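You operate a simulated robot arm through the tools that you are given. There is no shell and no other tool.

You run a simulated robot arm. Do the job below in one go: nothing can be reset, and whatever is moved stays where it is left.

## Task
Sort plug No. 72 out of the tester by its result, then latch in plug No. 26 and test it.
Fine: HOLDS goes in the tray marked GOOD, LEAKS in the one marked WORN; leave the dial alone.

The check looks at the end state, three seconds after you hand in, the way a careful person would. Anything else that was tipped, shoved, dropped, spilled or broken makes it a failure.

## Robot
A 7-joint arm with a two-finger parallel gripper, fixed in place. Base frame: the origin is at the foot of the arm, x ahead of it, y to its left, z up. Units: m, rad, N and s.
With the tool pointing down near the work surface it reaches from about 0.38 to 0.88 m from the base axis. Its first joint turns from -2.897 to 2.897 rad. Payload 3.43 kg.
The TCP is the grasp point between the finger pads, 0.034 m short of the fingertips. In the tool frame z runs along the fingers and y along their closing line. The gripper opens to 0.128 m. The fingers are 0.024 m wide and 0.012 m thick; the gripper's body (0.048 by 0.13 m) begins 0.096 m behind the TCP.
Orientation is that of the tool frame in the base frame, as [roll, pitch, yaw] about the fixed x, y, z axes, in that order (R = Rz(yaw) Ry(pitch) Rx(roll)). With the fingers straight down and closing along the base's y, the tool's x points along the base's -x, its y along +y and its z along -z.

## Interface
- The arm moves only by the tool nudge_tool. Its argument "moves" is a list of rows, each a list of 6 numbers: the shift along the base's x, y, z in units of 20 mm (1.0 is 20 mm), then the turn, a rotation vector about the base's x, y, z in units of 8 degrees (1.0 is 8 degrees). In form: [[x, y, z, ax, ay, az], ...]. A call has 1 to 20 rows; each row shifts and turns the commanded pose from where the row before left it. "hand" is the opening, from 0 (shut) to 1 (fully open), set as the call begins (left out, the last holds). A call with a number of a shift or a turn outside -1 to 1 is refused whole. Each row takes 0.2 s and may step no farther than 0.05 m and 0.15 rad from the row before; otherwise, or with a gripper value out of range, the whole call is refused. Where a pose cannot be reached the arm comes as near as it can. A force on the tool above 90 N (or 10 N above the force at the start of the call, whichever is more), or a blocked arm, ends the call early, and 0.2 s more pass. The fingers move at their own pace (about 0.153 m/s each) and stop on an object; they squeeze with about 39 N. The grip force told is the motor's: it shows also when the fingers shut on nothing. Time passes only in rows, and 0.2 s behind the last, so rows that do not move let the fingers close. It gives the time, the measured TCP pose, the force on the tool (base axes), the opening and the grip force at its end, in the units of the frame above (readings bear some noise), with the torque about the TCP (base axes, N m) and any sound that the robot's microphone picked up.
- Cameras (640 x 400 px; columns grow to the right, rows downward): "scene" is fixed at [0.2217, -0.6498, 1.6465]; the picture's right is [0.46, -0.89, 0.00], its down [-0.87, -0.45, -0.21] and it looks along [0.19, 0.10, -0.98] (base axes); focal length 316 px, centre (320, 200). "wrist" rides on the gripper at [0.076, -0.011, -0.16] in the tool frame; the picture's right is [0.15, 0.99, 0.00], its down [-0.88, 0.13, -0.46] and it looks along [-0.45, 0.07, 0.89] (tool axes); focal length 234 px, centre (320, 200).
- get_image(camera): a new picture of that camera. No time passes.
- locate(camera, pixels): for up to 12 pixels [column, row] of the newest picture of that camera ("zoom" is the newest enlarged one), the place [x, y, z] in the base frame of the surface seen there, good to about 0.003 m. No time passes.
- zoom(camera, box): a new picture of the part [left, top, right, bottom] of that camera's present view, enlarged. No time passes.
- close_job(): hands the job in; it is judged then, once.

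Leave the gripper open and the arm clear of the work at the hand-in unless told otherwise.

The tools are called after "Request:" as a command line: name --pt "numbers of a row" for each row, then --argument value for the rest, lists and objects as JSON in quotes. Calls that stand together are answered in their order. nudge_tool: Moves the arm, as the interface text tells. Its arguments: {"type":"object","properties":{"moves":{"type":"array"},"hand":{"type":"number"}},"required":["moves"]} The other tools are called the same way: get_image (camera) takes a picture; locate (camera, pixels) gives the place of the surface under pixels of a picture; zoom (camera, box) takes an enlarged picture of a part of a camera's view; close_job () hands the job in.

At the start:

```text
time_s: 0.0
tcp_pos: [0.329, -0.5114, 1.296]
orientation: [3.141, 0.001, -3.14]
ft_force: [0.2, -0.1, -0.5]
ft_torque: [0.03, -0.02, 0.05]
opening: 0.1281
grasp_force: 0.0
```

scene: 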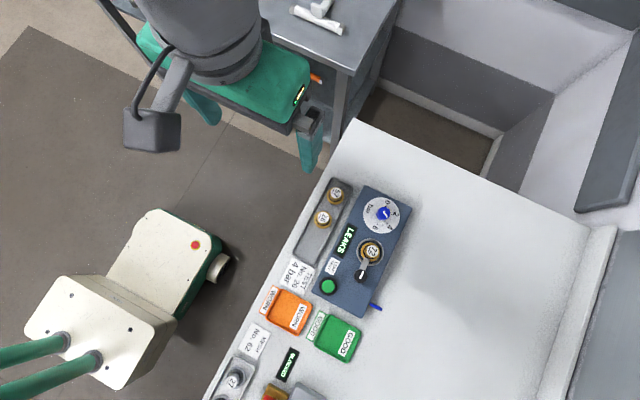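
wrist: 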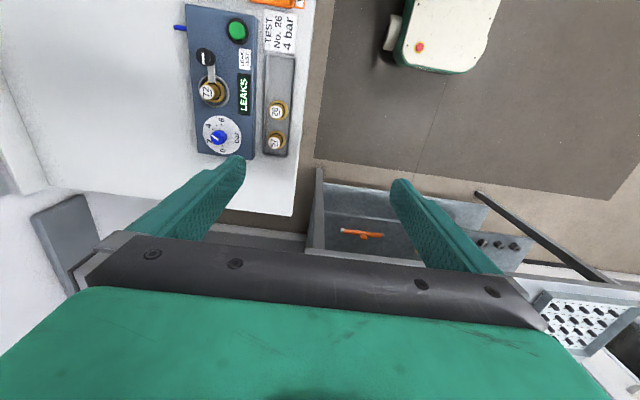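

I see the tester (blue box) reading LEAKS with plug 72 in its seat, a grey rack holding two plugs, an orange tray (WORN) and a green tray (GOOD). I'll enlarge the scene picture around the tester, the rack and the trays.

Request:
zoom --camera "scene" --box '[280, 160, 440, 260]'

Request:
zoom --camera "scene" --box '[230, 240, 390, 340]'

Request:
zoom --camera "scene" --box '[200, 300, 360, 400]'

Request:
zoom --camera "wrist" --box '[160, 0, 320, 170]'

```text
4.00 times, centred on (360, 210) of scene
```

zoom: 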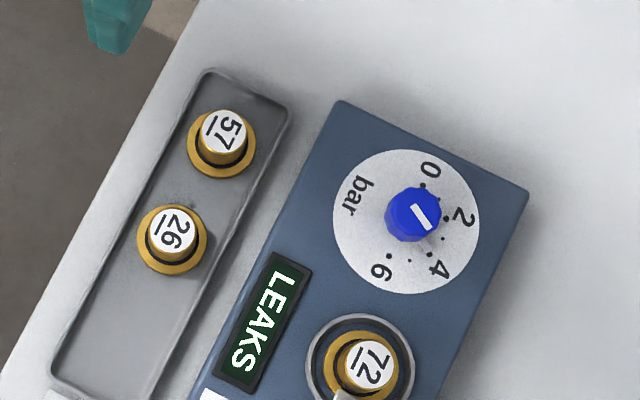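

```text
4.00 times, centred on (310, 290) of scene
```

zoom: 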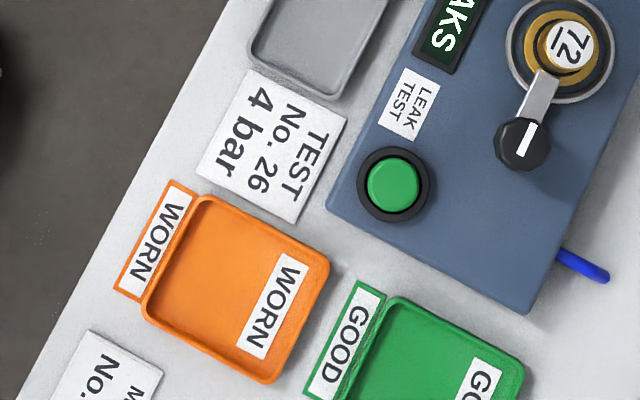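

```text
4.00 times, centred on (280, 350) of scene
```

zoom: 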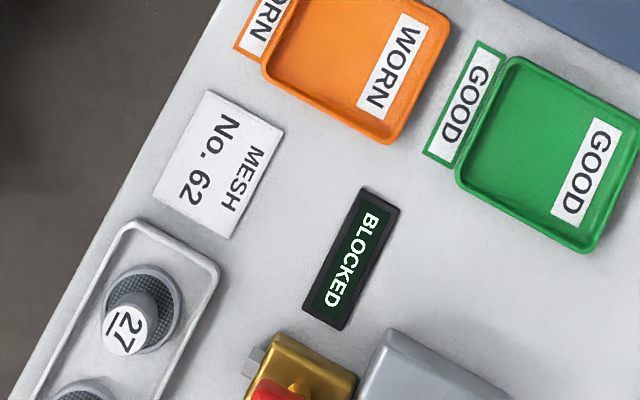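

```text
2.35 times, centred on (240, 85) of wrist
```

zoom: 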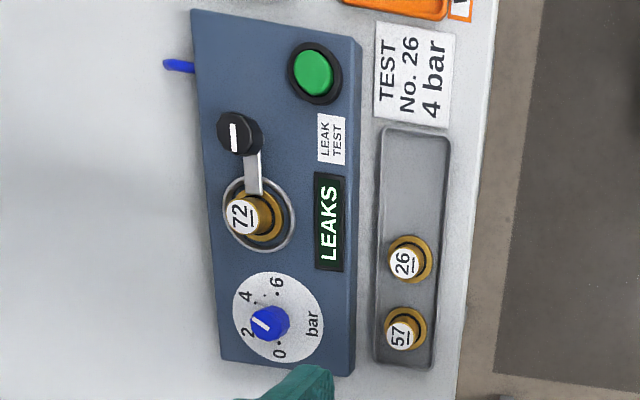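

The dial sits around 3, and I won't touch it. The result display says LEAKS, so 72 goes to WORN. Next I'll measure the key points in the scene picture: plugs, latch, button and trays.

Request:
locate --camera "scene" --pixels '[[336, 193], [324, 217], [373, 250], [361, 274], [329, 286], [384, 213], [345, 240], [290, 312], [340, 338], [312, 240], [400, 270], [305, 275]]'

Request:
zoom --camera "scene" --box '[332, 230, 412, 280]'

```text
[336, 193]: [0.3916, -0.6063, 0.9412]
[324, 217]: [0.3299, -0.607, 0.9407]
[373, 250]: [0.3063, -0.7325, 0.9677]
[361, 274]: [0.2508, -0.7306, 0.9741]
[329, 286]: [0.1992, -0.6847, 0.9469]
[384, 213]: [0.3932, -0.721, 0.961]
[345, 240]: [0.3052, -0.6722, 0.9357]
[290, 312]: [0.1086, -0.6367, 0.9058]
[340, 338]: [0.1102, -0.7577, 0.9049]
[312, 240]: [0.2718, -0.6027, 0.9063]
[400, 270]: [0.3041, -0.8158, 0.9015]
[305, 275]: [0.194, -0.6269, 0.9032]
```

```text
8.00 times, centred on (372, 255) of scene
```

zoom: 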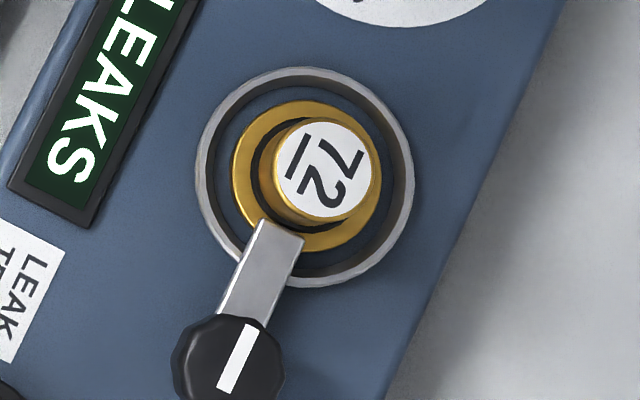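

Plug tops: 72 at (0.306, -0.733, 0.968), 26 at (0.330, -0.607, 0.941). The black latch knob is at about (0.251, -0.731), with its arm lying over 72's flange. I'll move the gripper to about 0.2 m above the latch knob for a closer wrist view.

Request:
nudge_tool --pt "-0.36 -0.995 -0.6 0 0 0" --pt "-0.36 -0.995 -0.6 0 0 0" --pt "-0.36 -0.995 -0.6 0 0 0" --pt "-0.36 -0.995 -0.6 0 0 0" --pt "-0.36 -0.995 -0.6 0 0 0" --pt "-0.36 -0.995 -0.6 0 0 0" --pt "-0.36 -0.995 -0.6 0 0 0" --pt "-0.36 -0.995 -0.6 0 0 0" --pt "-0.36 -0.995 -0.6 0 0 0" --pt "-0.36 -0.995 -0.6 0 0 0" --pt "-0.36 -0.995 -0.6 0 0 0" --hand 1

Request:
get_image --camera "wrist"

Request:
get_image --camera "scene"

```text
time_s: 2.4
tcp_pos: [0.2505, -0.7301, 1.1656]
orientation: [3.141, 0.0, -3.141]
ft_force: [0.0, 0.5, 0.4]
ft_torque: [0.01, 0.02, 0.01]
opening: 0.1281
grasp_force: 0.1
```

```text
taken
```

wrist: 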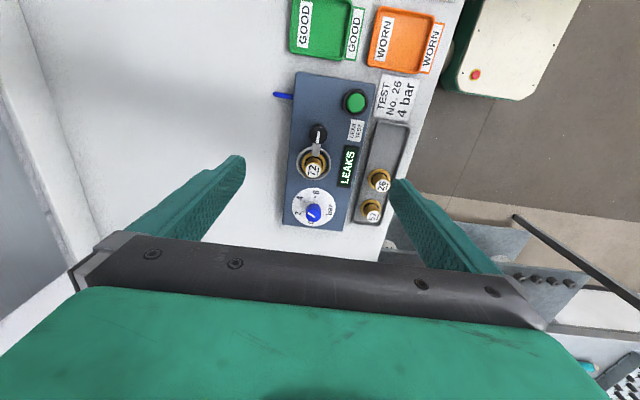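

```text
taken
```

scene: 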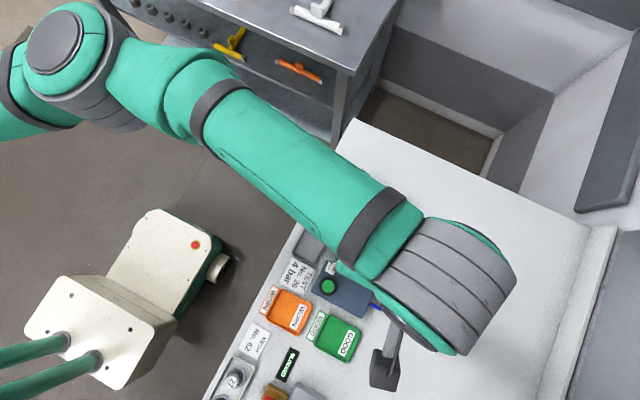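

The latch knob shows at about (318,133) in the wrist picture, right between the fingers. I'll enlarge that part.

Request:
zoom --camera "wrist" --box '[280, 110, 360, 190]'

Request:
locate --camera "wrist" --pixels '[[318, 133], [314, 152], [313, 170], [354, 102], [379, 179], [371, 206], [302, 80], [300, 135], [335, 135], [399, 47], [324, 27], [400, 140]]'

```text
5.00 times, centred on (320, 150) of wrist
```

zoom: 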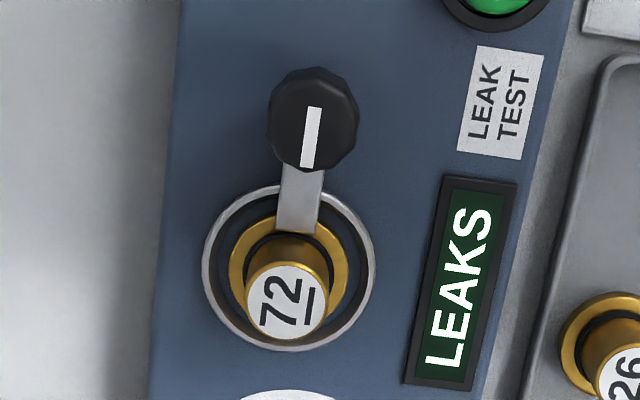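

```text
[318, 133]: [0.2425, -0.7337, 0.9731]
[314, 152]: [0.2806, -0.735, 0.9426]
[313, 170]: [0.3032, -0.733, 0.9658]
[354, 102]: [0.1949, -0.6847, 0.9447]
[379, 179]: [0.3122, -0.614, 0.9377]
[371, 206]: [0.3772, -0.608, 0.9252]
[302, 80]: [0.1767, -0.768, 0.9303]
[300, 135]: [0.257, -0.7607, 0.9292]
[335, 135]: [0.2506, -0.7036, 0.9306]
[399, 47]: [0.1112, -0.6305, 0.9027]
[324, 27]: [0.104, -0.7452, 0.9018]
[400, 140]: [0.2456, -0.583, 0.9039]
```

The tester top is at z≈0.930, the latch arm's top at about 0.943 and the knob's top at 0.973. I'll measure the knob rim, arm, plug rim and ring more exactly in this enlarged picture.

Request:
locate --camera "zoom" --pixels '[[313, 90], [275, 110], [350, 115], [310, 162], [303, 190], [297, 228], [285, 300], [252, 300], [325, 300], [240, 260], [340, 255], [290, 340]]'

```text
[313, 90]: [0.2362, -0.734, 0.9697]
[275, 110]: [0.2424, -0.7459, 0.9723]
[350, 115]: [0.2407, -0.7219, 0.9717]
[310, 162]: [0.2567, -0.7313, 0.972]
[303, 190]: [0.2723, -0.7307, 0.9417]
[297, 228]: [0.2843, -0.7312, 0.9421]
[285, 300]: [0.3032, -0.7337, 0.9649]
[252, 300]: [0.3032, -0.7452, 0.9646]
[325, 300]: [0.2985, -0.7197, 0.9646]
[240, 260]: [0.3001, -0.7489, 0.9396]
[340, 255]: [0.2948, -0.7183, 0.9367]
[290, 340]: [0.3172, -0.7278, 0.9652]
```

Knob centre is about (0.247, -0.733), roughly 28 mm across. I'll narrow the fingers to about 50 mm and come down above the knob to z≈1.03, then check.

Request:
nudge_tool --pt "-0.17 -0.15 -0.5 0 0 0" --pt "0 0 -0.9 0 0 0" --pt "0 0 -0.9 0 0 0" --pt "0 0 -0.9 0 0 0" --pt "0 0 -0.9 0 0 0" --pt "0 0 -0.9 0 0 0" --pt "0 0 -0.9 0 0 0" --pt "0 0 -0.9 0 0 0" --hand 0.42

Request:
get_image --camera "wrist"

Request:
zoom --camera "wrist" --box '[240, 80, 400, 240]'

```text
time_s: 4.2
tcp_pos: [0.2461, -0.7331, 1.0302]
orientation: [-3.141, -0.001, -3.14]
ft_force: [0.5, 0.0, 0.0]
ft_torque: [-0.03, 0.02, 0.03]
opening: 0.054
grasp_force: 0.0
```

```text
taken
```

wrist: 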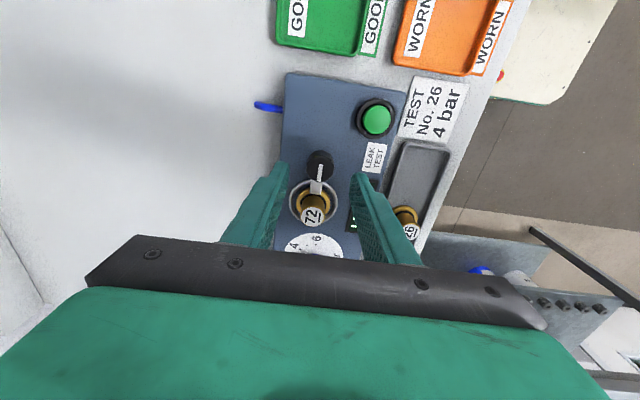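

```text
2.50 times, centred on (320, 160) of wrist
```

zoom: 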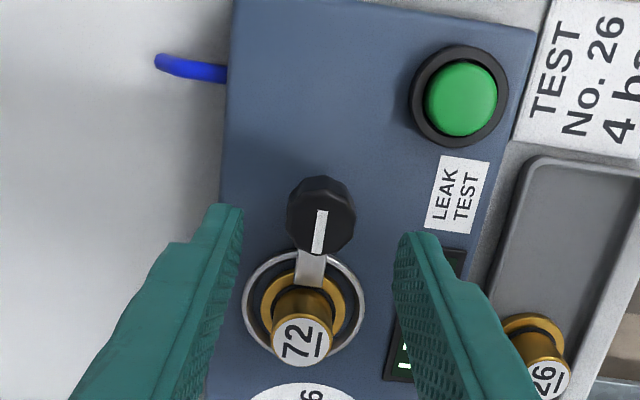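

The knob is between the fingers, both tips still above it. I'll re-measure the knob at close range before going down.

Request:
zoom --camera "wrist" --box '[290, 140, 350, 200]'

Request:
locate --camera "wrist" --pixels '[[309, 163], [331, 164], [320, 152], [320, 177], [320, 164], [318, 186], [299, 180], [334, 195], [318, 190], [355, 160]]'

```text
6.67 times, centred on (320, 170) of wrist
```

zoom: 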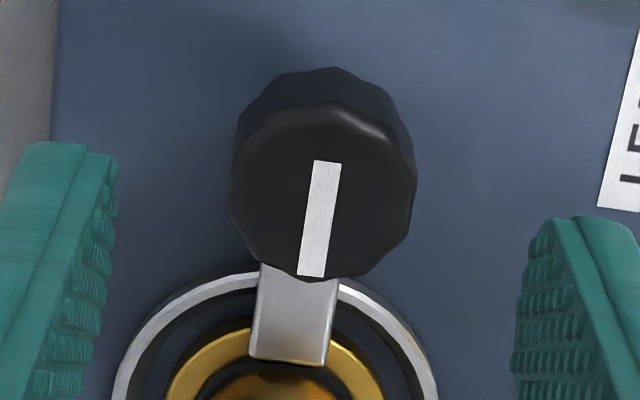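

```text
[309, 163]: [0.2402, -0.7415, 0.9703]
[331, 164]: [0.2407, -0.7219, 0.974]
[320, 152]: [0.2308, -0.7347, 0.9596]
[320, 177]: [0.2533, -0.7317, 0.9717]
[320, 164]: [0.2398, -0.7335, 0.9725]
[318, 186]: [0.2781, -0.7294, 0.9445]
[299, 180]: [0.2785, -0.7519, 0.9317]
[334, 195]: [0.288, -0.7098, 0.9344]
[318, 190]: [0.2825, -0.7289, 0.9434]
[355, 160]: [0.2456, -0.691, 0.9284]
```

The knob centre (0.246, -0.732) matches the gripper. I'll go down 46 mm so the fingertips end at about z=0.950, above the latch arm, then close on the knob.

Request:
nudge_tool --pt "0 0.05 -0.6 0 0 0" --pt "0 0 -0.6 0 0 0" --pt "0 0 -0.6 0 0 0" --pt "0 0 -0.5 0 0 0"

Request:
nudge_tool --pt "0 0 0 0 0 0" --pt "0 0 0 0 0 0" --pt "0 0 0 0 0 0" --hand 0

Request:
zoom --camera "wrist" --box '[260, 120, 380, 240]'

```text
time_s: 5.2
tcp_pos: [0.2455, -0.7318, 0.981]
orientation: [3.141, 0.0, 3.141]
ft_force: [0.9, -0.6, 0.3]
ft_torque: [0.03, 0.01, 0.0]
opening: 0.054
grasp_force: 0.1
```

```text
time_s: 6.0
tcp_pos: [0.2455, -0.7329, 0.9825]
orientation: [3.141, -0.001, 3.141]
ft_force: [-1.2, 4.8, -2.7]
ft_torque: [-0.45, 0.21, 0.01]
opening: 0.0276
grasp_force: 45.1
```

```text
3.33 times, centred on (320, 180) of wrist
```

zoom: 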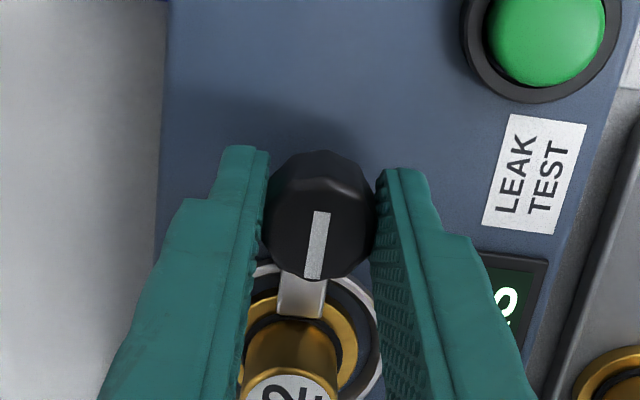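

The knob is held (opening 27.6 mm). I'll turn it a little, 8 degrees counter-clockwise as seen from above, and read the torque to learn whether it swings that way.

Request:
nudge_tool --pt "0 0 0 0 0 0.5" --pt "0 0 0 0 0 0.5"

Request:
zoom --camera "wrist" --box '[260, 120, 380, 240]'

```text
time_s: 6.6
tcp_pos: [0.2456, -0.732, 0.9838]
orientation: [-3.141, 0.0, -3.001]
ft_force: [-2.3, -5.0, -5.6]
ft_torque: [0.44, -0.27, -0.41]
opening: 0.0275
grasp_force: 45.4
```

```text
3.33 times, centred on (320, 180) of wrist
```

zoom: 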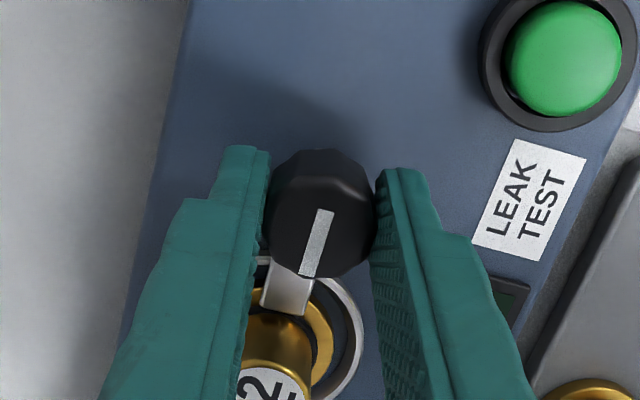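

The knob's white line lagged about 7° behind the gripper and the torque reads -0.41 N m, so it's stopped in that direction. I'll turn back and 8° past the start the other way (clockwise from above).

Request:
nudge_tool --pt "0 0 0 0 0 -0.5" --pt "0 0 0 0 0 -0.5" --pt "0 0 0 0 0 -0.5" --pt "0 0 0 0 0 -0.5"

Request:
zoom --camera "wrist" --box '[260, 120, 380, 240]'

```text
time_s: 7.6
tcp_pos: [0.2467, -0.7314, 0.9823]
orientation: [3.141, 0.001, 3.001]
ft_force: [-2.7, -7.1, -8.8]
ft_torque: [0.28, 0.16, 0.01]
opening: 0.0274
grasp_force: 45.0
```

```text
3.33 times, centred on (320, 180) of wrist
```

zoom: 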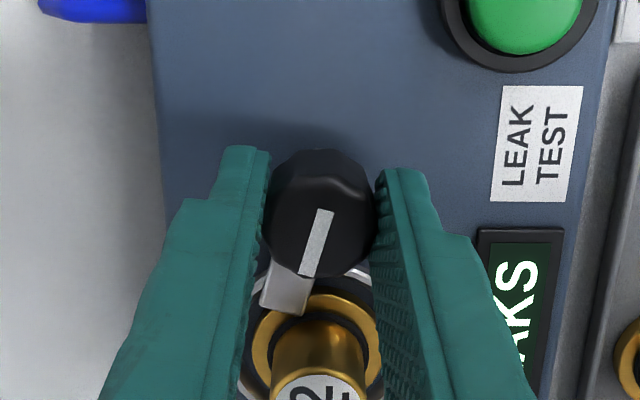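

The arm now swings with the gripper, clockwise and with no resisting torque. I'll carry on turning clockwise another 40°.

Request:
nudge_tool --pt "0 0 0 0 0 -0.8" --pt "0 0 0 0 0 -0.8" --pt "0 0 0 0 0 -0.8" --pt "0 0 0 0 0 -0.8" --pt "0 0 0 0 0 -0.8" --pt "0 0 0 0 0 -0.8"

Request:
zoom --camera "wrist" --box '[260, 120, 380, 240]'

```text
time_s: 9.0
tcp_pos: [0.2452, -0.7309, 0.9827]
orientation: [3.141, -0.002, 2.332]
ft_force: [-0.8, 12.3, -4.3]
ft_torque: [0.74, 0.82, 0.0]
opening: 0.0275
grasp_force: 45.0
```

```text
3.33 times, centred on (320, 180) of wrist
```

zoom: 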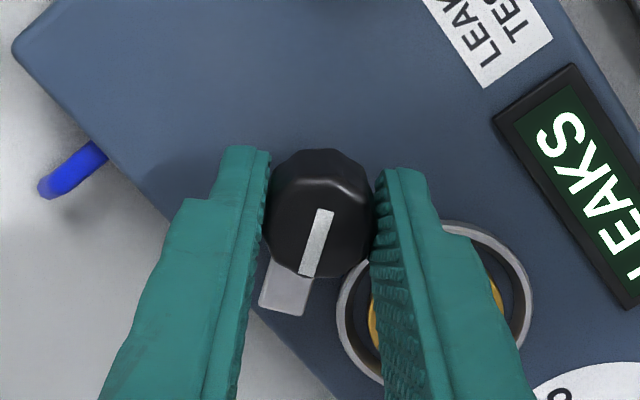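

The arm is clear of the flange at about 53° of swing. I'll add about 32° more for room.

Request:
nudge_tool --pt "0 0 0 0 0 -0.8" --pt "0 0 0 0 0 -0.8" --pt "0 0 0 0 0 -0.8" --pt "0 0 0 0 0 -0.8" --pt "0 0 0 0 0 -0.8"

Request:
zoom --camera "wrist" --box '[260, 120, 380, 240]'

```text
time_s: 10.2
tcp_pos: [0.2469, -0.7314, 0.9838]
orientation: [3.139, -0.002, 1.773]
ft_force: [3.6, 21.7, -3.4]
ft_torque: [1.15, 0.47, -0.02]
opening: 0.0275
grasp_force: 44.6
```

```text
3.33 times, centred on (320, 180) of wrist
```

zoom: 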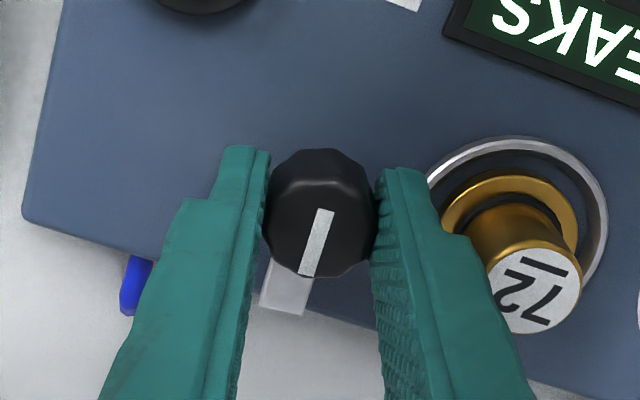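

The latch is about 85° open. I'll let go (opening about 42 mm), rise straight up, then turn the gripper back so it closes along y.

Request:
nudge_tool --pt "0 0 0 0 0 0" --pt "0 0 0 0 0 0" --pt "0 0 0.6 0 0 0" --pt "0 0 0.8 0 0 0" --pt "0 0 0.9 0 0 0" --pt "0 0 0.9 0 0 0" --pt "0 0 0.9 0 0 0" --hand 0.34

Request:
nudge_tool --pt "0.28 0 0 0 0 0.98" --pt "0.28 0 0 0 0 0.98" --pt "0.28 0 0 0 0 0.98" --pt "0.28 0 0 0 0 0.98" --pt "0.28 0 0 0 0 0.98" --pt "0.28 0 0 0 0 0.98" --pt "0.28 0 0 0 0 0.98" --pt "0.28 0 0 0 0 0.98" --pt "0.28 0 0 0 0 0.98" --pt "0.28 0 0 0 0 0.98" --hand 0.42

Request:
get_image --camera "wrist"

Request:
zoom --camera "wrist" --box '[270, 100, 370, 200]'

```text
time_s: 11.8
tcp_pos: [0.2457, -0.7321, 1.0641]
orientation: [3.141, -0.001, 1.774]
ft_force: [-0.6, 0.1, -0.5]
ft_torque: [0.02, 0.0, -0.05]
opening: 0.0434
grasp_force: 0.1
```

```text
time_s: 14.0
tcp_pos: [0.3021, -0.7313, 1.0646]
orientation: [3.14, 0.001, -3.138]
ft_force: [0.3, 0.2, 0.1]
ft_torque: [0.01, -0.02, 0.01]
opening: 0.0541
grasp_force: 0.1
```

```text
taken
```

wrist: 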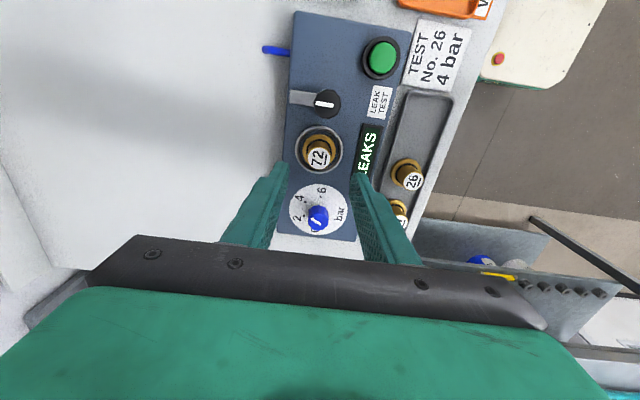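

```text
4.00 times, centred on (320, 150) of wrist
```

zoom: 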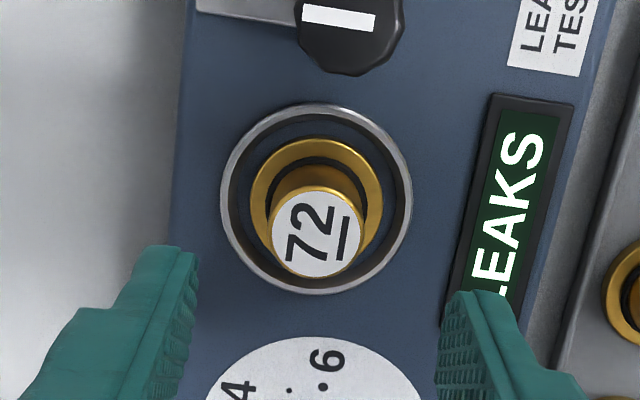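

The latch is out of the way. I'll measure plug 72's head and the ring and flange edges exactly.

Request:
locate --camera "zoom" --pixels '[[316, 234], [280, 234], [354, 236], [316, 200], [316, 270], [258, 200], [376, 200], [310, 147], [226, 200], [406, 200], [316, 112], [300, 285]]'

Request:
locate --camera "wrist" --pixels '[[326, 102], [300, 97], [381, 57], [318, 216], [412, 180], [404, 165], [400, 205], [420, 100], [400, 170]]'

```text
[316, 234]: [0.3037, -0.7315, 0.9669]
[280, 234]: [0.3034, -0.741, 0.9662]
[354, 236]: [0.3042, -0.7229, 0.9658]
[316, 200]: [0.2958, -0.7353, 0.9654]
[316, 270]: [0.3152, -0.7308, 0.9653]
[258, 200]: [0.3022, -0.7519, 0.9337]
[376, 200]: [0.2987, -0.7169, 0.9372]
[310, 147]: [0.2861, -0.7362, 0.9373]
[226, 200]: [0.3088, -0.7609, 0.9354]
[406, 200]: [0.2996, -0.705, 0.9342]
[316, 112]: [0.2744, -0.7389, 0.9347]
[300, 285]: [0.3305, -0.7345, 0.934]
```

```text
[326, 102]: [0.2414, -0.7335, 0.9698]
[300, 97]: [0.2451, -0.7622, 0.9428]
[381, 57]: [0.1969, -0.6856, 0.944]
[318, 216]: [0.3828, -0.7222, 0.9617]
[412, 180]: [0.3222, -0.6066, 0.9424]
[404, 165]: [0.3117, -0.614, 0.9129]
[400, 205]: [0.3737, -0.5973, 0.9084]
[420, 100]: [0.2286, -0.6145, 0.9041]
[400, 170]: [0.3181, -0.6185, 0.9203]
```

Plug 72's centre is (0.304, -0.732), flange top 0.937, head top 0.966. The seat ring's centre is about (0.3025, -0.733), top 0.935. I'll go down so the fingertips end at about z=0.944, then grip.

Request:
nudge_tool --pt "0.07 -0.05 -0.8 0 0 0" --pt "0 0 -0.9 0 0 0" --pt "0 0 -0.9 0 0 0" --pt "0 0 -0.9 0 0 0" --pt "0 0 -0.5 0 0 0" --pt "0 0 -0.33 0 0 0"

Request:
nudge_tool --pt "0 0 0 0 0 0" --pt "0 0 0 0 0 0" --pt "0 0 0 0 0 0" --hand 0

Request:
zoom --camera "wrist" --box '[260, 120, 380, 240]'

```text
time_s: 15.4
tcp_pos: [0.3048, -0.7324, 0.9799]
orientation: [-3.142, -0.001, 3.14]
ft_force: [-0.1, -0.7, -0.6]
ft_torque: [0.01, 0.02, 0.0]
opening: 0.0538
grasp_force: 0.2
```

```text
time_s: 16.2
tcp_pos: [0.3052, -0.7328, 0.9785]
orientation: [3.14, 0.001, -3.14]
ft_force: [0.2, -0.3, -0.4]
ft_torque: [0.0, -0.02, 0.01]
opening: 0.0266
grasp_force: 38.8
```

```text
3.33 times, centred on (320, 180) of wrist
```

zoom: 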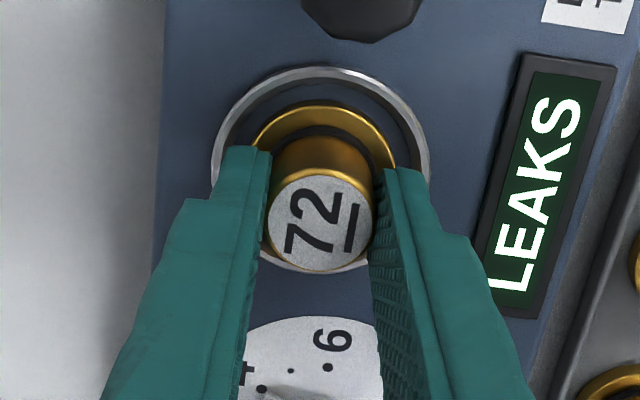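

Plug 72 is gripped (26.6 mm, no side force). I'll lift straight up, slowly at first.

Request:
nudge_tool --pt "0 0 0.3 0 0 0" --pt "0 0 0.4 0 0 0" --pt "0 0 0.5 0 0 0" --pt "0 0 0.6 0 0 0" --pt "0 0 0.8 0 0 0" --pt "0 0 0.9 0 0 0" --pt "0 0 0.9 0 0 0"

Request:
get_image --camera "wrist"

Request:
zoom --camera "wrist" --box '[260, 80, 380, 200]'

```text
time_s: 17.8
tcp_pos: [0.3044, -0.7347, 1.0666]
orientation: [-3.141, -0.002, -3.139]
ft_force: [0.3, -0.6, -2.0]
ft_torque: [-0.02, 0.01, 0.01]
opening: 0.0272
grasp_force: 38.8
```

```text
taken
```

wrist: 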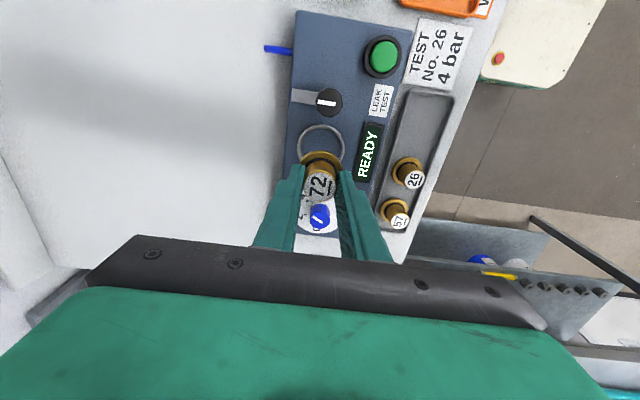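

```text
3.33 times, centred on (320, 140) of wrist
```

zoom: 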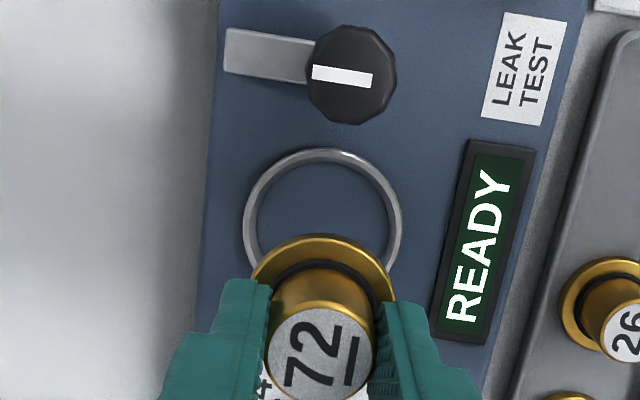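

The tester now says READY and plug 72 is in the gripper. I'll take a fresh scene picture to measure the WORN tray's edges.

Request:
get_image --camera "scene"

Request:
locate --camera "scene" --pixels '[[280, 290], [311, 304], [296, 334], [268, 317], [290, 312], [284, 305], [300, 318], [296, 297], [303, 319], [281, 325], [272, 304], [262, 302]]'

Request:
zoom --camera "scene" --box '[250, 270, 330, 350]'

```text
taken
```

scene: 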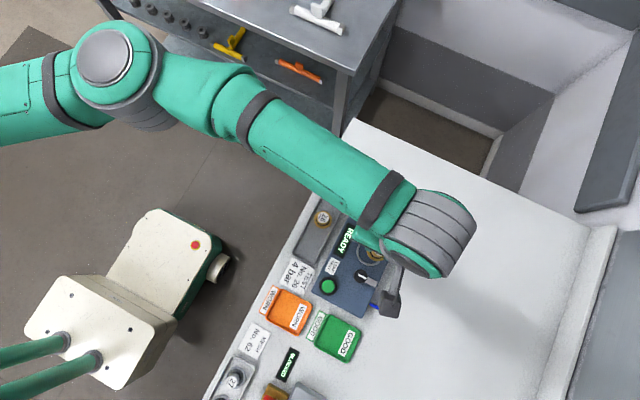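

```text
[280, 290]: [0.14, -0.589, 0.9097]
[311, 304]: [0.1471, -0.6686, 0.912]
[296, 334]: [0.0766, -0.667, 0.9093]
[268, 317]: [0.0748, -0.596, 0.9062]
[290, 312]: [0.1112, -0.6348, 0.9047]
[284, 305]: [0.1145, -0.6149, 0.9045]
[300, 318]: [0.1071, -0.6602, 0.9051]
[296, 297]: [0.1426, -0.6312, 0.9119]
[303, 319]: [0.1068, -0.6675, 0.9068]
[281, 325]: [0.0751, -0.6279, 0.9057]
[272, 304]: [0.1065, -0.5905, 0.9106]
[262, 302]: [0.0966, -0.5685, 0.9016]
```

```text
5.00 times, centred on (290, 310) of scene
```

zoom: 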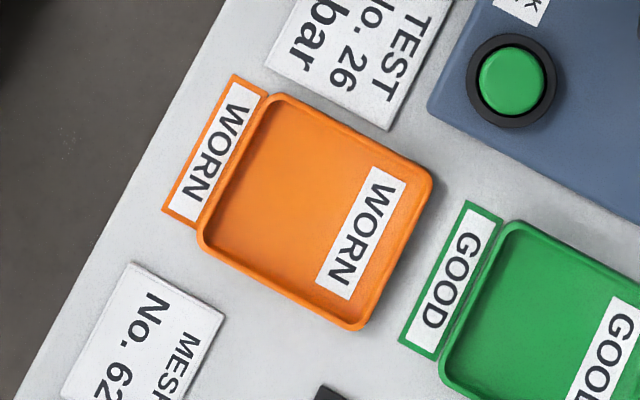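

The WORN tray spans x 0.073–0.147 and y -0.669–-0.590, floor at z≈0.905. Its centre is about (0.110, -0.630). I'll carry plug 72 over at the present height and look.

Request:
nudge_tool --pt "-0.4 0.22 0 0 0 0" --pt "-0.85 0.456 0 0 0 0" --pt "-0.85 0.456 0 0 0 0" --pt "-0.85 0.456 0 0 0 0" --pt "-0.85 0.456 0 0 0 0" --pt "-0.85 0.456 0 0 0 0" --pt "-0.85 0.456 0 0 0 0" --pt "-0.85 0.456 0 0 0 0" --pt "-0.85 0.456 0 0 0 0" --pt "-0.85 0.456 0 0 0 0" --pt "-0.85 0.456 0 0 0 0" --pt "-0.82 0.45 0 0 0 0"

Request:
get_image --camera "wrist"

Request:
get_image --camera "scene"

Request:
zoom --camera "scene" --box '[330, 210, 410, 290]'

```text
time_s: 20.4
tcp_pos: [0.109, -0.6272, 1.0645]
orientation: [3.141, 0.001, -3.14]
ft_force: [0.4, -0.8, -1.5]
ft_torque: [0.01, 0.02, 0.0]
opening: 0.027
grasp_force: 39.0
```

```text
taken
```

wrist: 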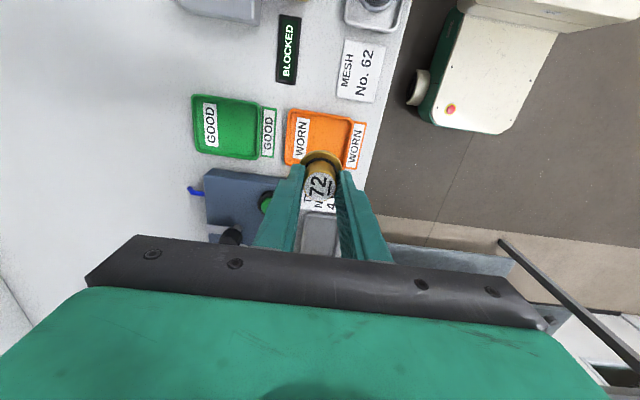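

```text
taken
```

scene: 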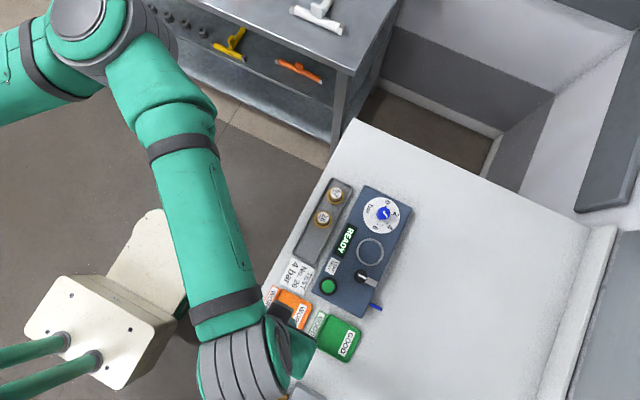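

```text
5.00 times, centred on (370, 250) of scene
```

zoom: 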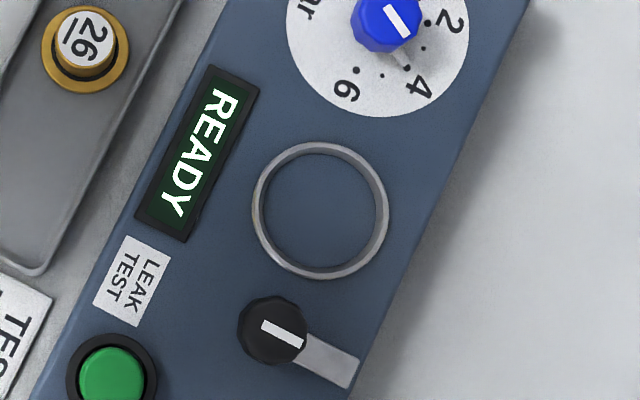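

The seat is a flat ring with no bore, so the plugs are flat-bottomed. Plug 72 is above the WORN tray, and I'll lower it, slowing down near the tray floor (contact expected at TCP z≈0.953).

Request:
nudge_tool --pt "0.05 -0.1 -0.7 0 0 0" --pt "0 0 -0.9 0 0 0" --pt "0 0 -0.9 0 0 0" --pt "0 0 -0.9 0 0 0" --pt "0 0 -0.8 0 0 0" --pt "0 0 -0.5 0 0 0" --pt "0 0 -0.4 0 0 0"

Request:
get_image --camera "wrist"

Request:
zoom --camera "wrist" --box '[240, 100, 400, 260]'

```text
time_s: 22.0
tcp_pos: [0.1099, -0.6295, 0.9652]
orientation: [3.141, 0.0, -3.141]
ft_force: [0.5, 0.4, -1.5]
ft_torque: [0.02, -0.01, 0.0]
opening: 0.0267
grasp_force: 38.8
```

```text
taken
```

wrist: 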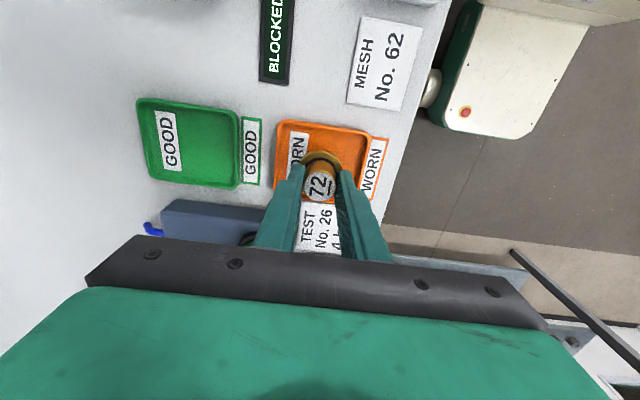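

```text
2.50 times, centred on (320, 180) of wrist
```

zoom: 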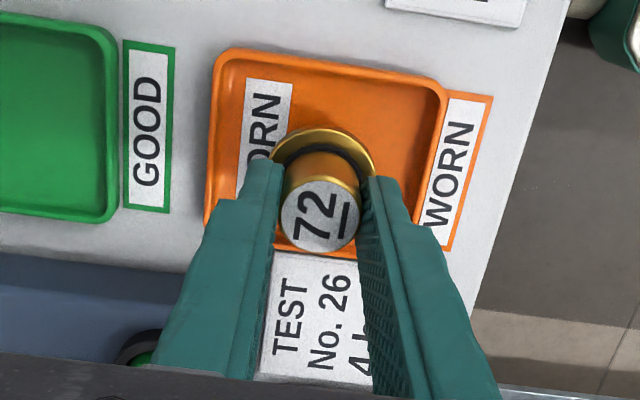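

The plug hangs inside the tray's outline. I'll lower it in small steps and watch the vertical force.

Request:
nudge_tool --pt "0 0 -0.15 0 0 0" --pt "0 0 -0.15 0 0 0" --pt "0 0 -0.1 0 0 0" --pt "0 0 -0.1 0 0 0" --pt "0 0 0 0 0 0"

```text
time_s: 23.2
tcp_pos: [0.1107, -0.6307, 0.9542]
orientation: [3.141, 0.0, -3.141]
ft_force: [-0.5, 0.4, -2.0]
ft_torque: [0.0, 0.0, 0.02]
opening: 0.0268
grasp_force: 39.5
```

No contact yet (force only the plug's weight). I'll go on down by 1 mm steps.

Request:
nudge_tool --pt "0 0 -0.05 0 0 0" --pt "0 0 -0.05 0 0 0" --pt "0 0 0 0 0 0"

```text
time_s: 24.0
tcp_pos: [0.1096, -0.6303, 0.9529]
orientation: [3.141, 0.0, -3.138]
ft_force: [-0.2, -0.2, -1.2]
ft_torque: [0.03, 0.01, 0.0]
opening: 0.027
grasp_force: 39.6
```

Request:
nudge_tool --pt "0 0 -0.05 0 0 0" --pt "0 0 -0.05 0 0 0" --pt "0 0 0 0 0 0"

Request:
zoom --camera "wrist" --box '[240, 100, 400, 260]'

```text
time_s: 24.8
tcp_pos: [0.1104, -0.6304, 0.9526]
orientation: [-3.141, 0.0, -3.14]
ft_force: [2.2, 1.4, 20.9]
ft_torque: [0.24, -0.06, 0.01]
opening: 0.0269
grasp_force: 38.9
```

```text
2.50 times, centred on (320, 180) of wrist
```

zoom: 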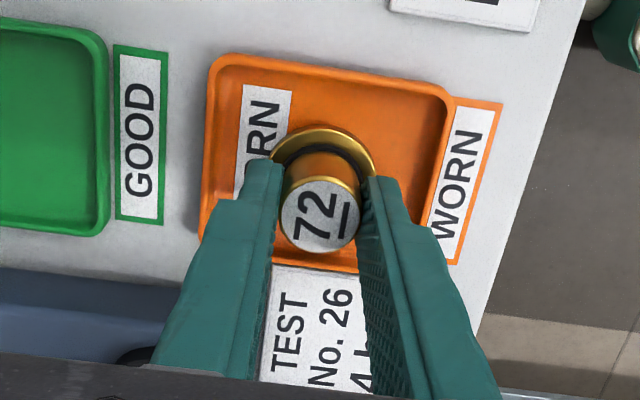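

The plug is on the tray floor (20.9 N upward). I'll ease up 1 mm, open to about 48 mm and rise straight up.

Request:
nudge_tool --pt "0 0 0.05 0 0 0" --pt "0 0 0 0 0 0"

Request:
nudge_tool --pt "0 0 0 0 0 0" --pt "0 0 0 0 0 0" --pt "0 0 0.4 0 0 0" --pt "0 0 0.6 0 0 0" --pt "0 0 0.9 0 0 0" --pt "0 0 0.9 0 0 0" --pt "0 0 0.9 0 0 0" --pt "0 0 0.9 0 0 0" --pt "0 0 0.9 0 0 0" --hand 0.38

Request:
get_image --camera "wrist"

```text
time_s: 25.4
tcp_pos: [0.11, -0.6314, 0.9521]
orientation: [-3.139, 0.0, -3.141]
ft_force: [2.3, -5.0, 17.8]
ft_torque: [-0.05, -0.08, -0.03]
opening: 0.0268
grasp_force: 39.0
```

```text
time_s: 27.4
tcp_pos: [0.1092, -0.6297, 1.0621]
orientation: [-3.141, 0.0, -3.141]
ft_force: [0.3, 0.0, 0.4]
ft_torque: [0.01, 0.02, 0.01]
opening: 0.0485
grasp_force: 0.1
```

```text
taken
```

wrist: 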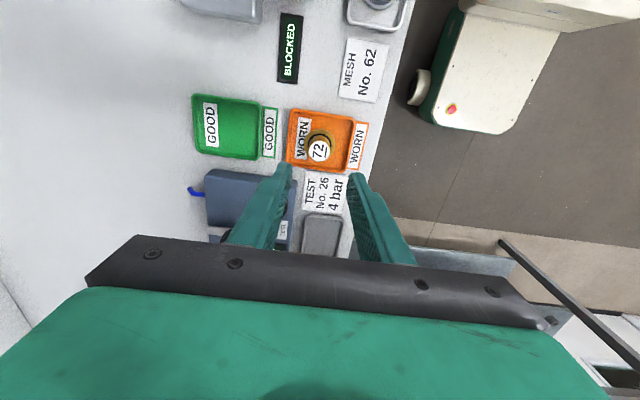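

Plug 72 stands upright in the WORN tray. Now to above plug 26 in the rack, near (0.330, -0.607).

Request:
nudge_tool --pt "0.45 0.09 0.2 0 0 0" --pt "0.88 0.087 0 0 0 0" --pt "0.88 0.087 0 0 0 0" --pt "0.88 0.087 0 0 0 0" --pt "0.88 0.087 0 0 0 0" --pt "0.88 0.087 0 0 0 0" --pt "0.88 0.087 0 0 0 0" --pt "0.88 0.087 0 0 0 0" --pt "0.88 0.087 0 0 0 0" --pt "0.88 0.087 0 0 0 0" --pt "0.88 0.087 0 0 0 0" --pt "0.88 0.087 0 0 0 0" --pt "0.88 0.087 0 0 0 0"

Request:
get_image --camera "wrist"

Request:
zoom --camera "wrist" --box '[260, 100, 380, 220]'

Request:
zoom --camera "scene" --box '[250, 270, 330, 350]'

```text
time_s: 30.2
tcp_pos: [0.3307, -0.6087, 1.0666]
orientation: [-3.14, 0.0, -3.141]
ft_force: [-0.1, 0.7, -0.3]
ft_torque: [0.01, -0.05, -0.03]
opening: 0.0487
grasp_force: 0.1
```

```text
taken
```

wrist: 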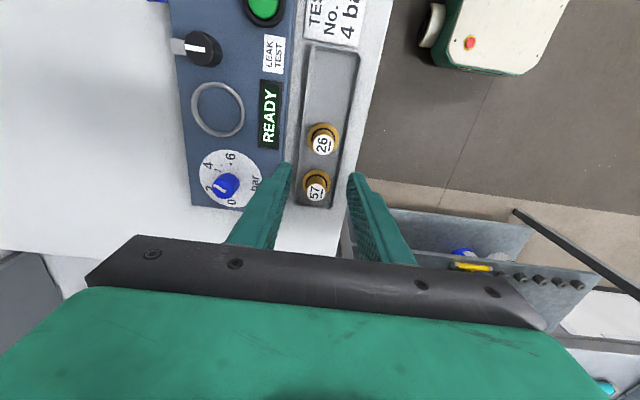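

```text
3.33 times, centred on (320, 160) of wrist
```

zoom: 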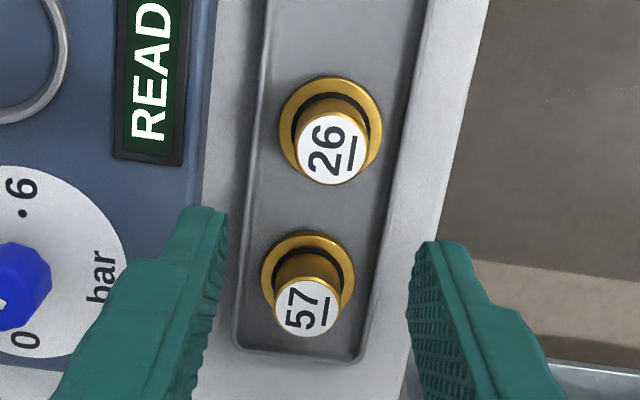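

```text
5.00 times, centred on (290, 310) of scene
```

zoom: 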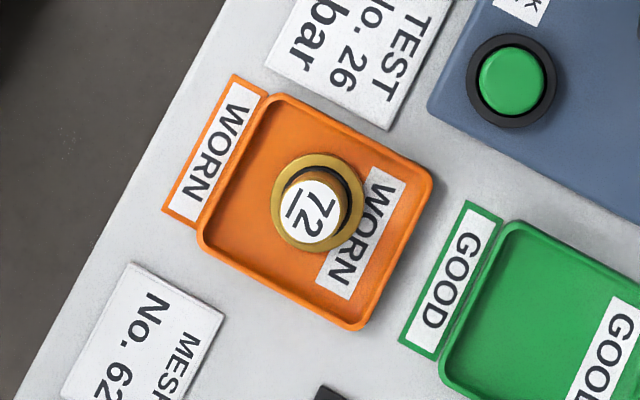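

Plug 72 is well inside WORN. Now I'll measure plug 26 and its surroundings in the wrist picture; its head is at about (323,145).

Request:
locate --camera "wrist" --pixels '[[323, 145], [314, 145], [333, 145], [323, 137], [323, 154], [309, 138], [338, 140], [323, 124], [314, 192], [300, 140], [350, 140], [343, 130]]'

```text
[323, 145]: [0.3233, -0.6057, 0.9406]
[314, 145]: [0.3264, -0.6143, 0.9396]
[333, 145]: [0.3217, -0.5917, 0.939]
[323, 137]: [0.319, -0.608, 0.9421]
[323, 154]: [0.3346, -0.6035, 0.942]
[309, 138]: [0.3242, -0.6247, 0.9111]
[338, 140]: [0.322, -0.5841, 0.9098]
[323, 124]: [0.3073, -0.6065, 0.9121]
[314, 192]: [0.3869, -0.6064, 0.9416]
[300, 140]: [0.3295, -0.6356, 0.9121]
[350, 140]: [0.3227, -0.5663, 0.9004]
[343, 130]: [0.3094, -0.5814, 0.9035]
```

Plug 26's centre is about (0.3275, -0.605), head top 0.941, flange top 0.911. I'll go down to fingertips at about z=0.920 and grip.

Request:
nudge_tool --pt "-0.155 0.15 -0.6 0 0 0" --pt "0 0 -0.9 0 0 0" --pt "0 0 -0.9 0 0 0" --pt "0 0 -0.9 0 0 0" --pt "0 0 -0.9 0 0 0" --pt "0 0 -0.6 0 0 0" --pt "0 0 -0.4 0 0 0" --pt "0 0 -0.3 0 0 0" --hand 0.38

Request:
zoom --camera "wrist" --box '[260, 120, 380, 240]'

```text
time_s: 32.0
tcp_pos: [0.3263, -0.6061, 0.9546]
orientation: [-3.142, 0.001, 3.141]
ft_force: [0.3, -0.3, -0.2]
ft_torque: [0.01, -0.02, 0.03]
opening: 0.0487
grasp_force: 0.1
```

```text
3.33 times, centred on (320, 180) of wrist
```

zoom: 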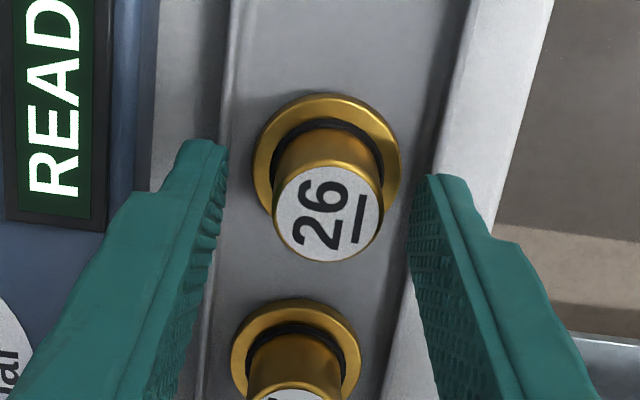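

The fingers straddle plug 26 with room to spare. Now I'll close the grip.

Request:
nudge_tool --pt "0 0 0 0 0 0" --pt "0 0 0 0 0 0" --pt "0 0 0 0 0 0" --hand 0

Request:
zoom --camera "wrist" --box '[260, 120, 380, 240]'

```text
time_s: 32.8
tcp_pos: [0.3254, -0.6058, 0.956]
orientation: [3.14, 0.0, -3.14]
ft_force: [0.8, -0.3, 0.7]
ft_torque: [-0.05, -0.03, 0.0]
opening: 0.0267
grasp_force: 39.0
```

```text
3.33 times, centred on (320, 180) of wrist
```

zoom: 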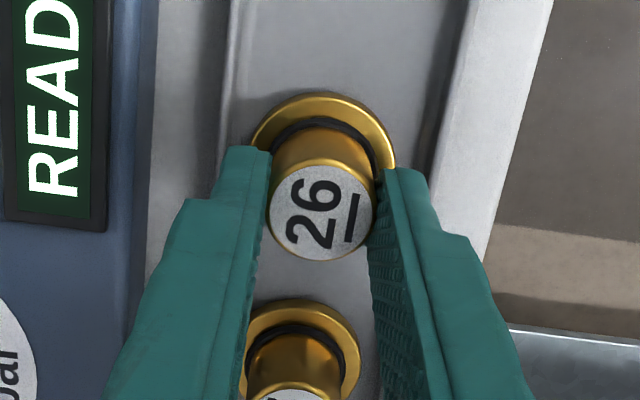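

Plug 26 is gripped (26.7 mm). I'll lift it straight up, then carry it to above the seat ring.

Request:
nudge_tool --pt "0 0 0.3 0 0 0" --pt "0 0 0.4 0 0 0" --pt "0 0 0.6 0 0 0" --pt "0 0 0.8 0 0 0" --pt "0 0 0.9 0 0 0" --pt "0 0 0.9 0 0 0" --pt "0 0 0.9 0 0 0" --pt "0 0 0.8 0 0 0"

Request:
nudge_tool --pt "-0.1 -0.5 0 0 0 0" --pt "-0.15 -0.85 0 0 0 0" --pt "-0.15 -0.85 0 0 0 0" --pt "-0.15 -0.85 0 0 0 0" --pt "-0.15 -0.85 0 0 0 0" --pt "-0.15 -0.85 0 0 0 0" --pt "-0.15 -0.85 0 0 0 0" --pt "-0.1 -0.815 0 0 0 0" --pt "0 0 0 0 0 0"

Request:
get_image --camera "wrist"

Request:
zoom --camera "wrist" --box '[260, 80, 380, 200]'

```text
time_s: 34.6
tcp_pos: [0.3263, -0.6067, 1.0661]
orientation: [3.141, 0.001, -3.141]
ft_force: [1.3, -0.4, -2.0]
ft_torque: [-0.02, 0.0, 0.01]
opening: 0.0266
grasp_force: 38.9
```

```text
time_s: 36.6
tcp_pos: [0.3057, -0.7334, 1.068]
orientation: [-3.14, -0.001, -3.14]
ft_force: [0.6, 0.4, -2.0]
ft_torque: [0.01, -0.02, 0.02]
opening: 0.0271
grasp_force: 39.0
```

```text
taken
```

wrist: 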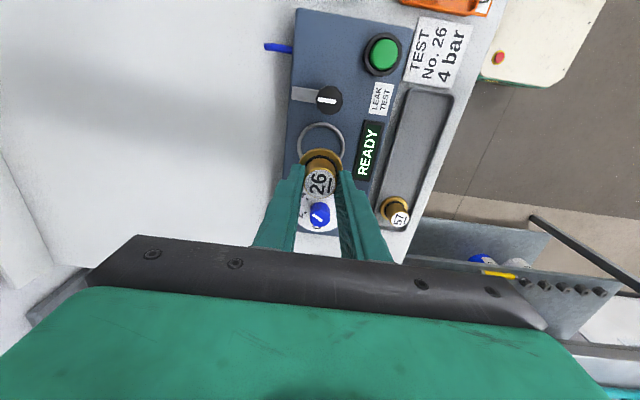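

```text
3.33 times, centred on (320, 140) of wrist
```

zoom: 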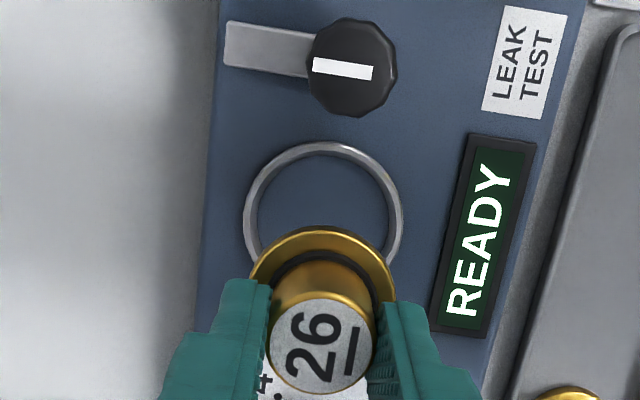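

The plug sits over the ring much as 72 did when I lifted it. I'll lower it to just above the seat.

Request:
nudge_tool --pt "0 0 -0.5 0 0 0" --pt "0 0 -0.8 0 0 0" --pt "0 0 -0.8 0 0 0" --pt "0 0 -0.7 0 0 0" --pt "0 0 -0.5 0 0 0" --pt "0 0 -0.3 0 0 0" --pt "0 0 0 0 0 0"

Request:
get_image --camera "wrist"

Request:
zoom --camera "wrist" --box '[260, 120, 380, 240]'

```text
time_s: 38.2
tcp_pos: [0.305, -0.7333, 0.9954]
orientation: [-3.141, 0.001, -3.141]
ft_force: [0.4, 0.1, -2.7]
ft_torque: [-0.02, 0.0, 0.02]
opening: 0.027
grasp_force: 39.2
```

```text
taken
```

wrist: 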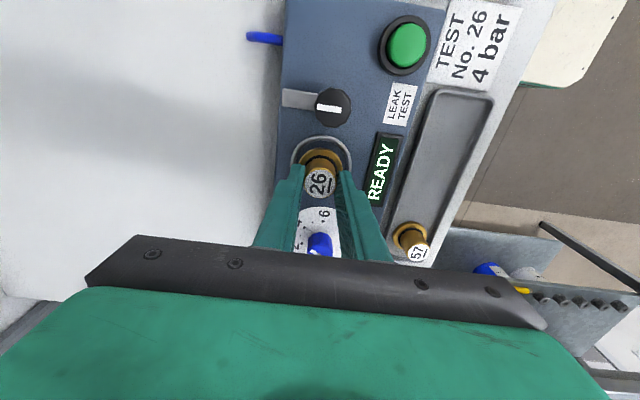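

```text
3.33 times, centred on (320, 180) of wrist
```

zoom: 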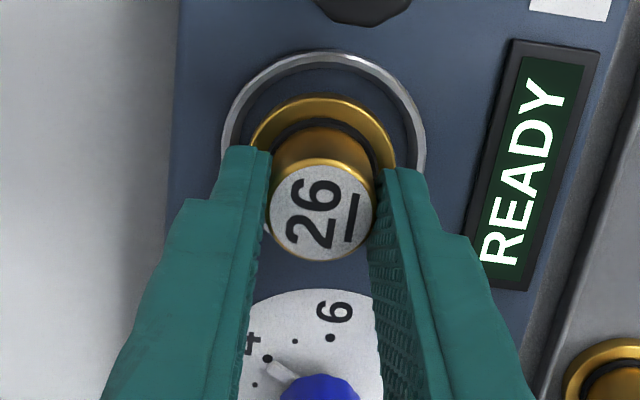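

The plug is about 13 mm above the seat and inside the ring's outline. I'll go down 9 mm, then in 1 mm steps.

Request:
nudge_tool --pt "0 0 -0.15 0 0 0" --pt "0 0 -0.15 0 0 0" --pt "0 0 -0.15 0 0 0" --pt "0 0 0 0 0 0"

Request:
zoom --camera "wrist" --box '[260, 120, 380, 240]'

```text
time_s: 39.2
tcp_pos: [0.3054, -0.733, 0.9873]
orientation: [3.141, -0.001, -3.137]
ft_force: [0.1, 0.2, -1.3]
ft_torque: [0.03, -0.04, 0.04]
opening: 0.0267
grasp_force: 39.3
```

```text
3.33 times, centred on (320, 180) of wrist
```

zoom: 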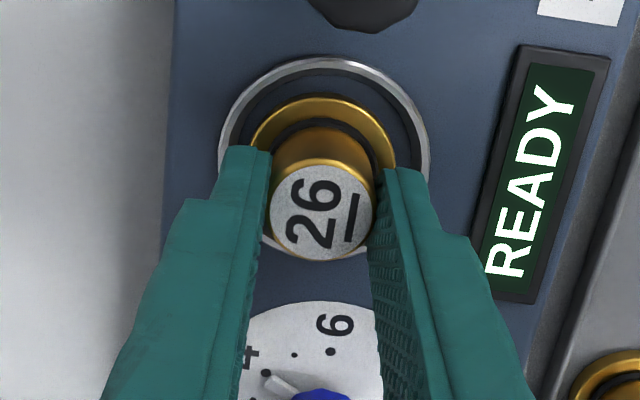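

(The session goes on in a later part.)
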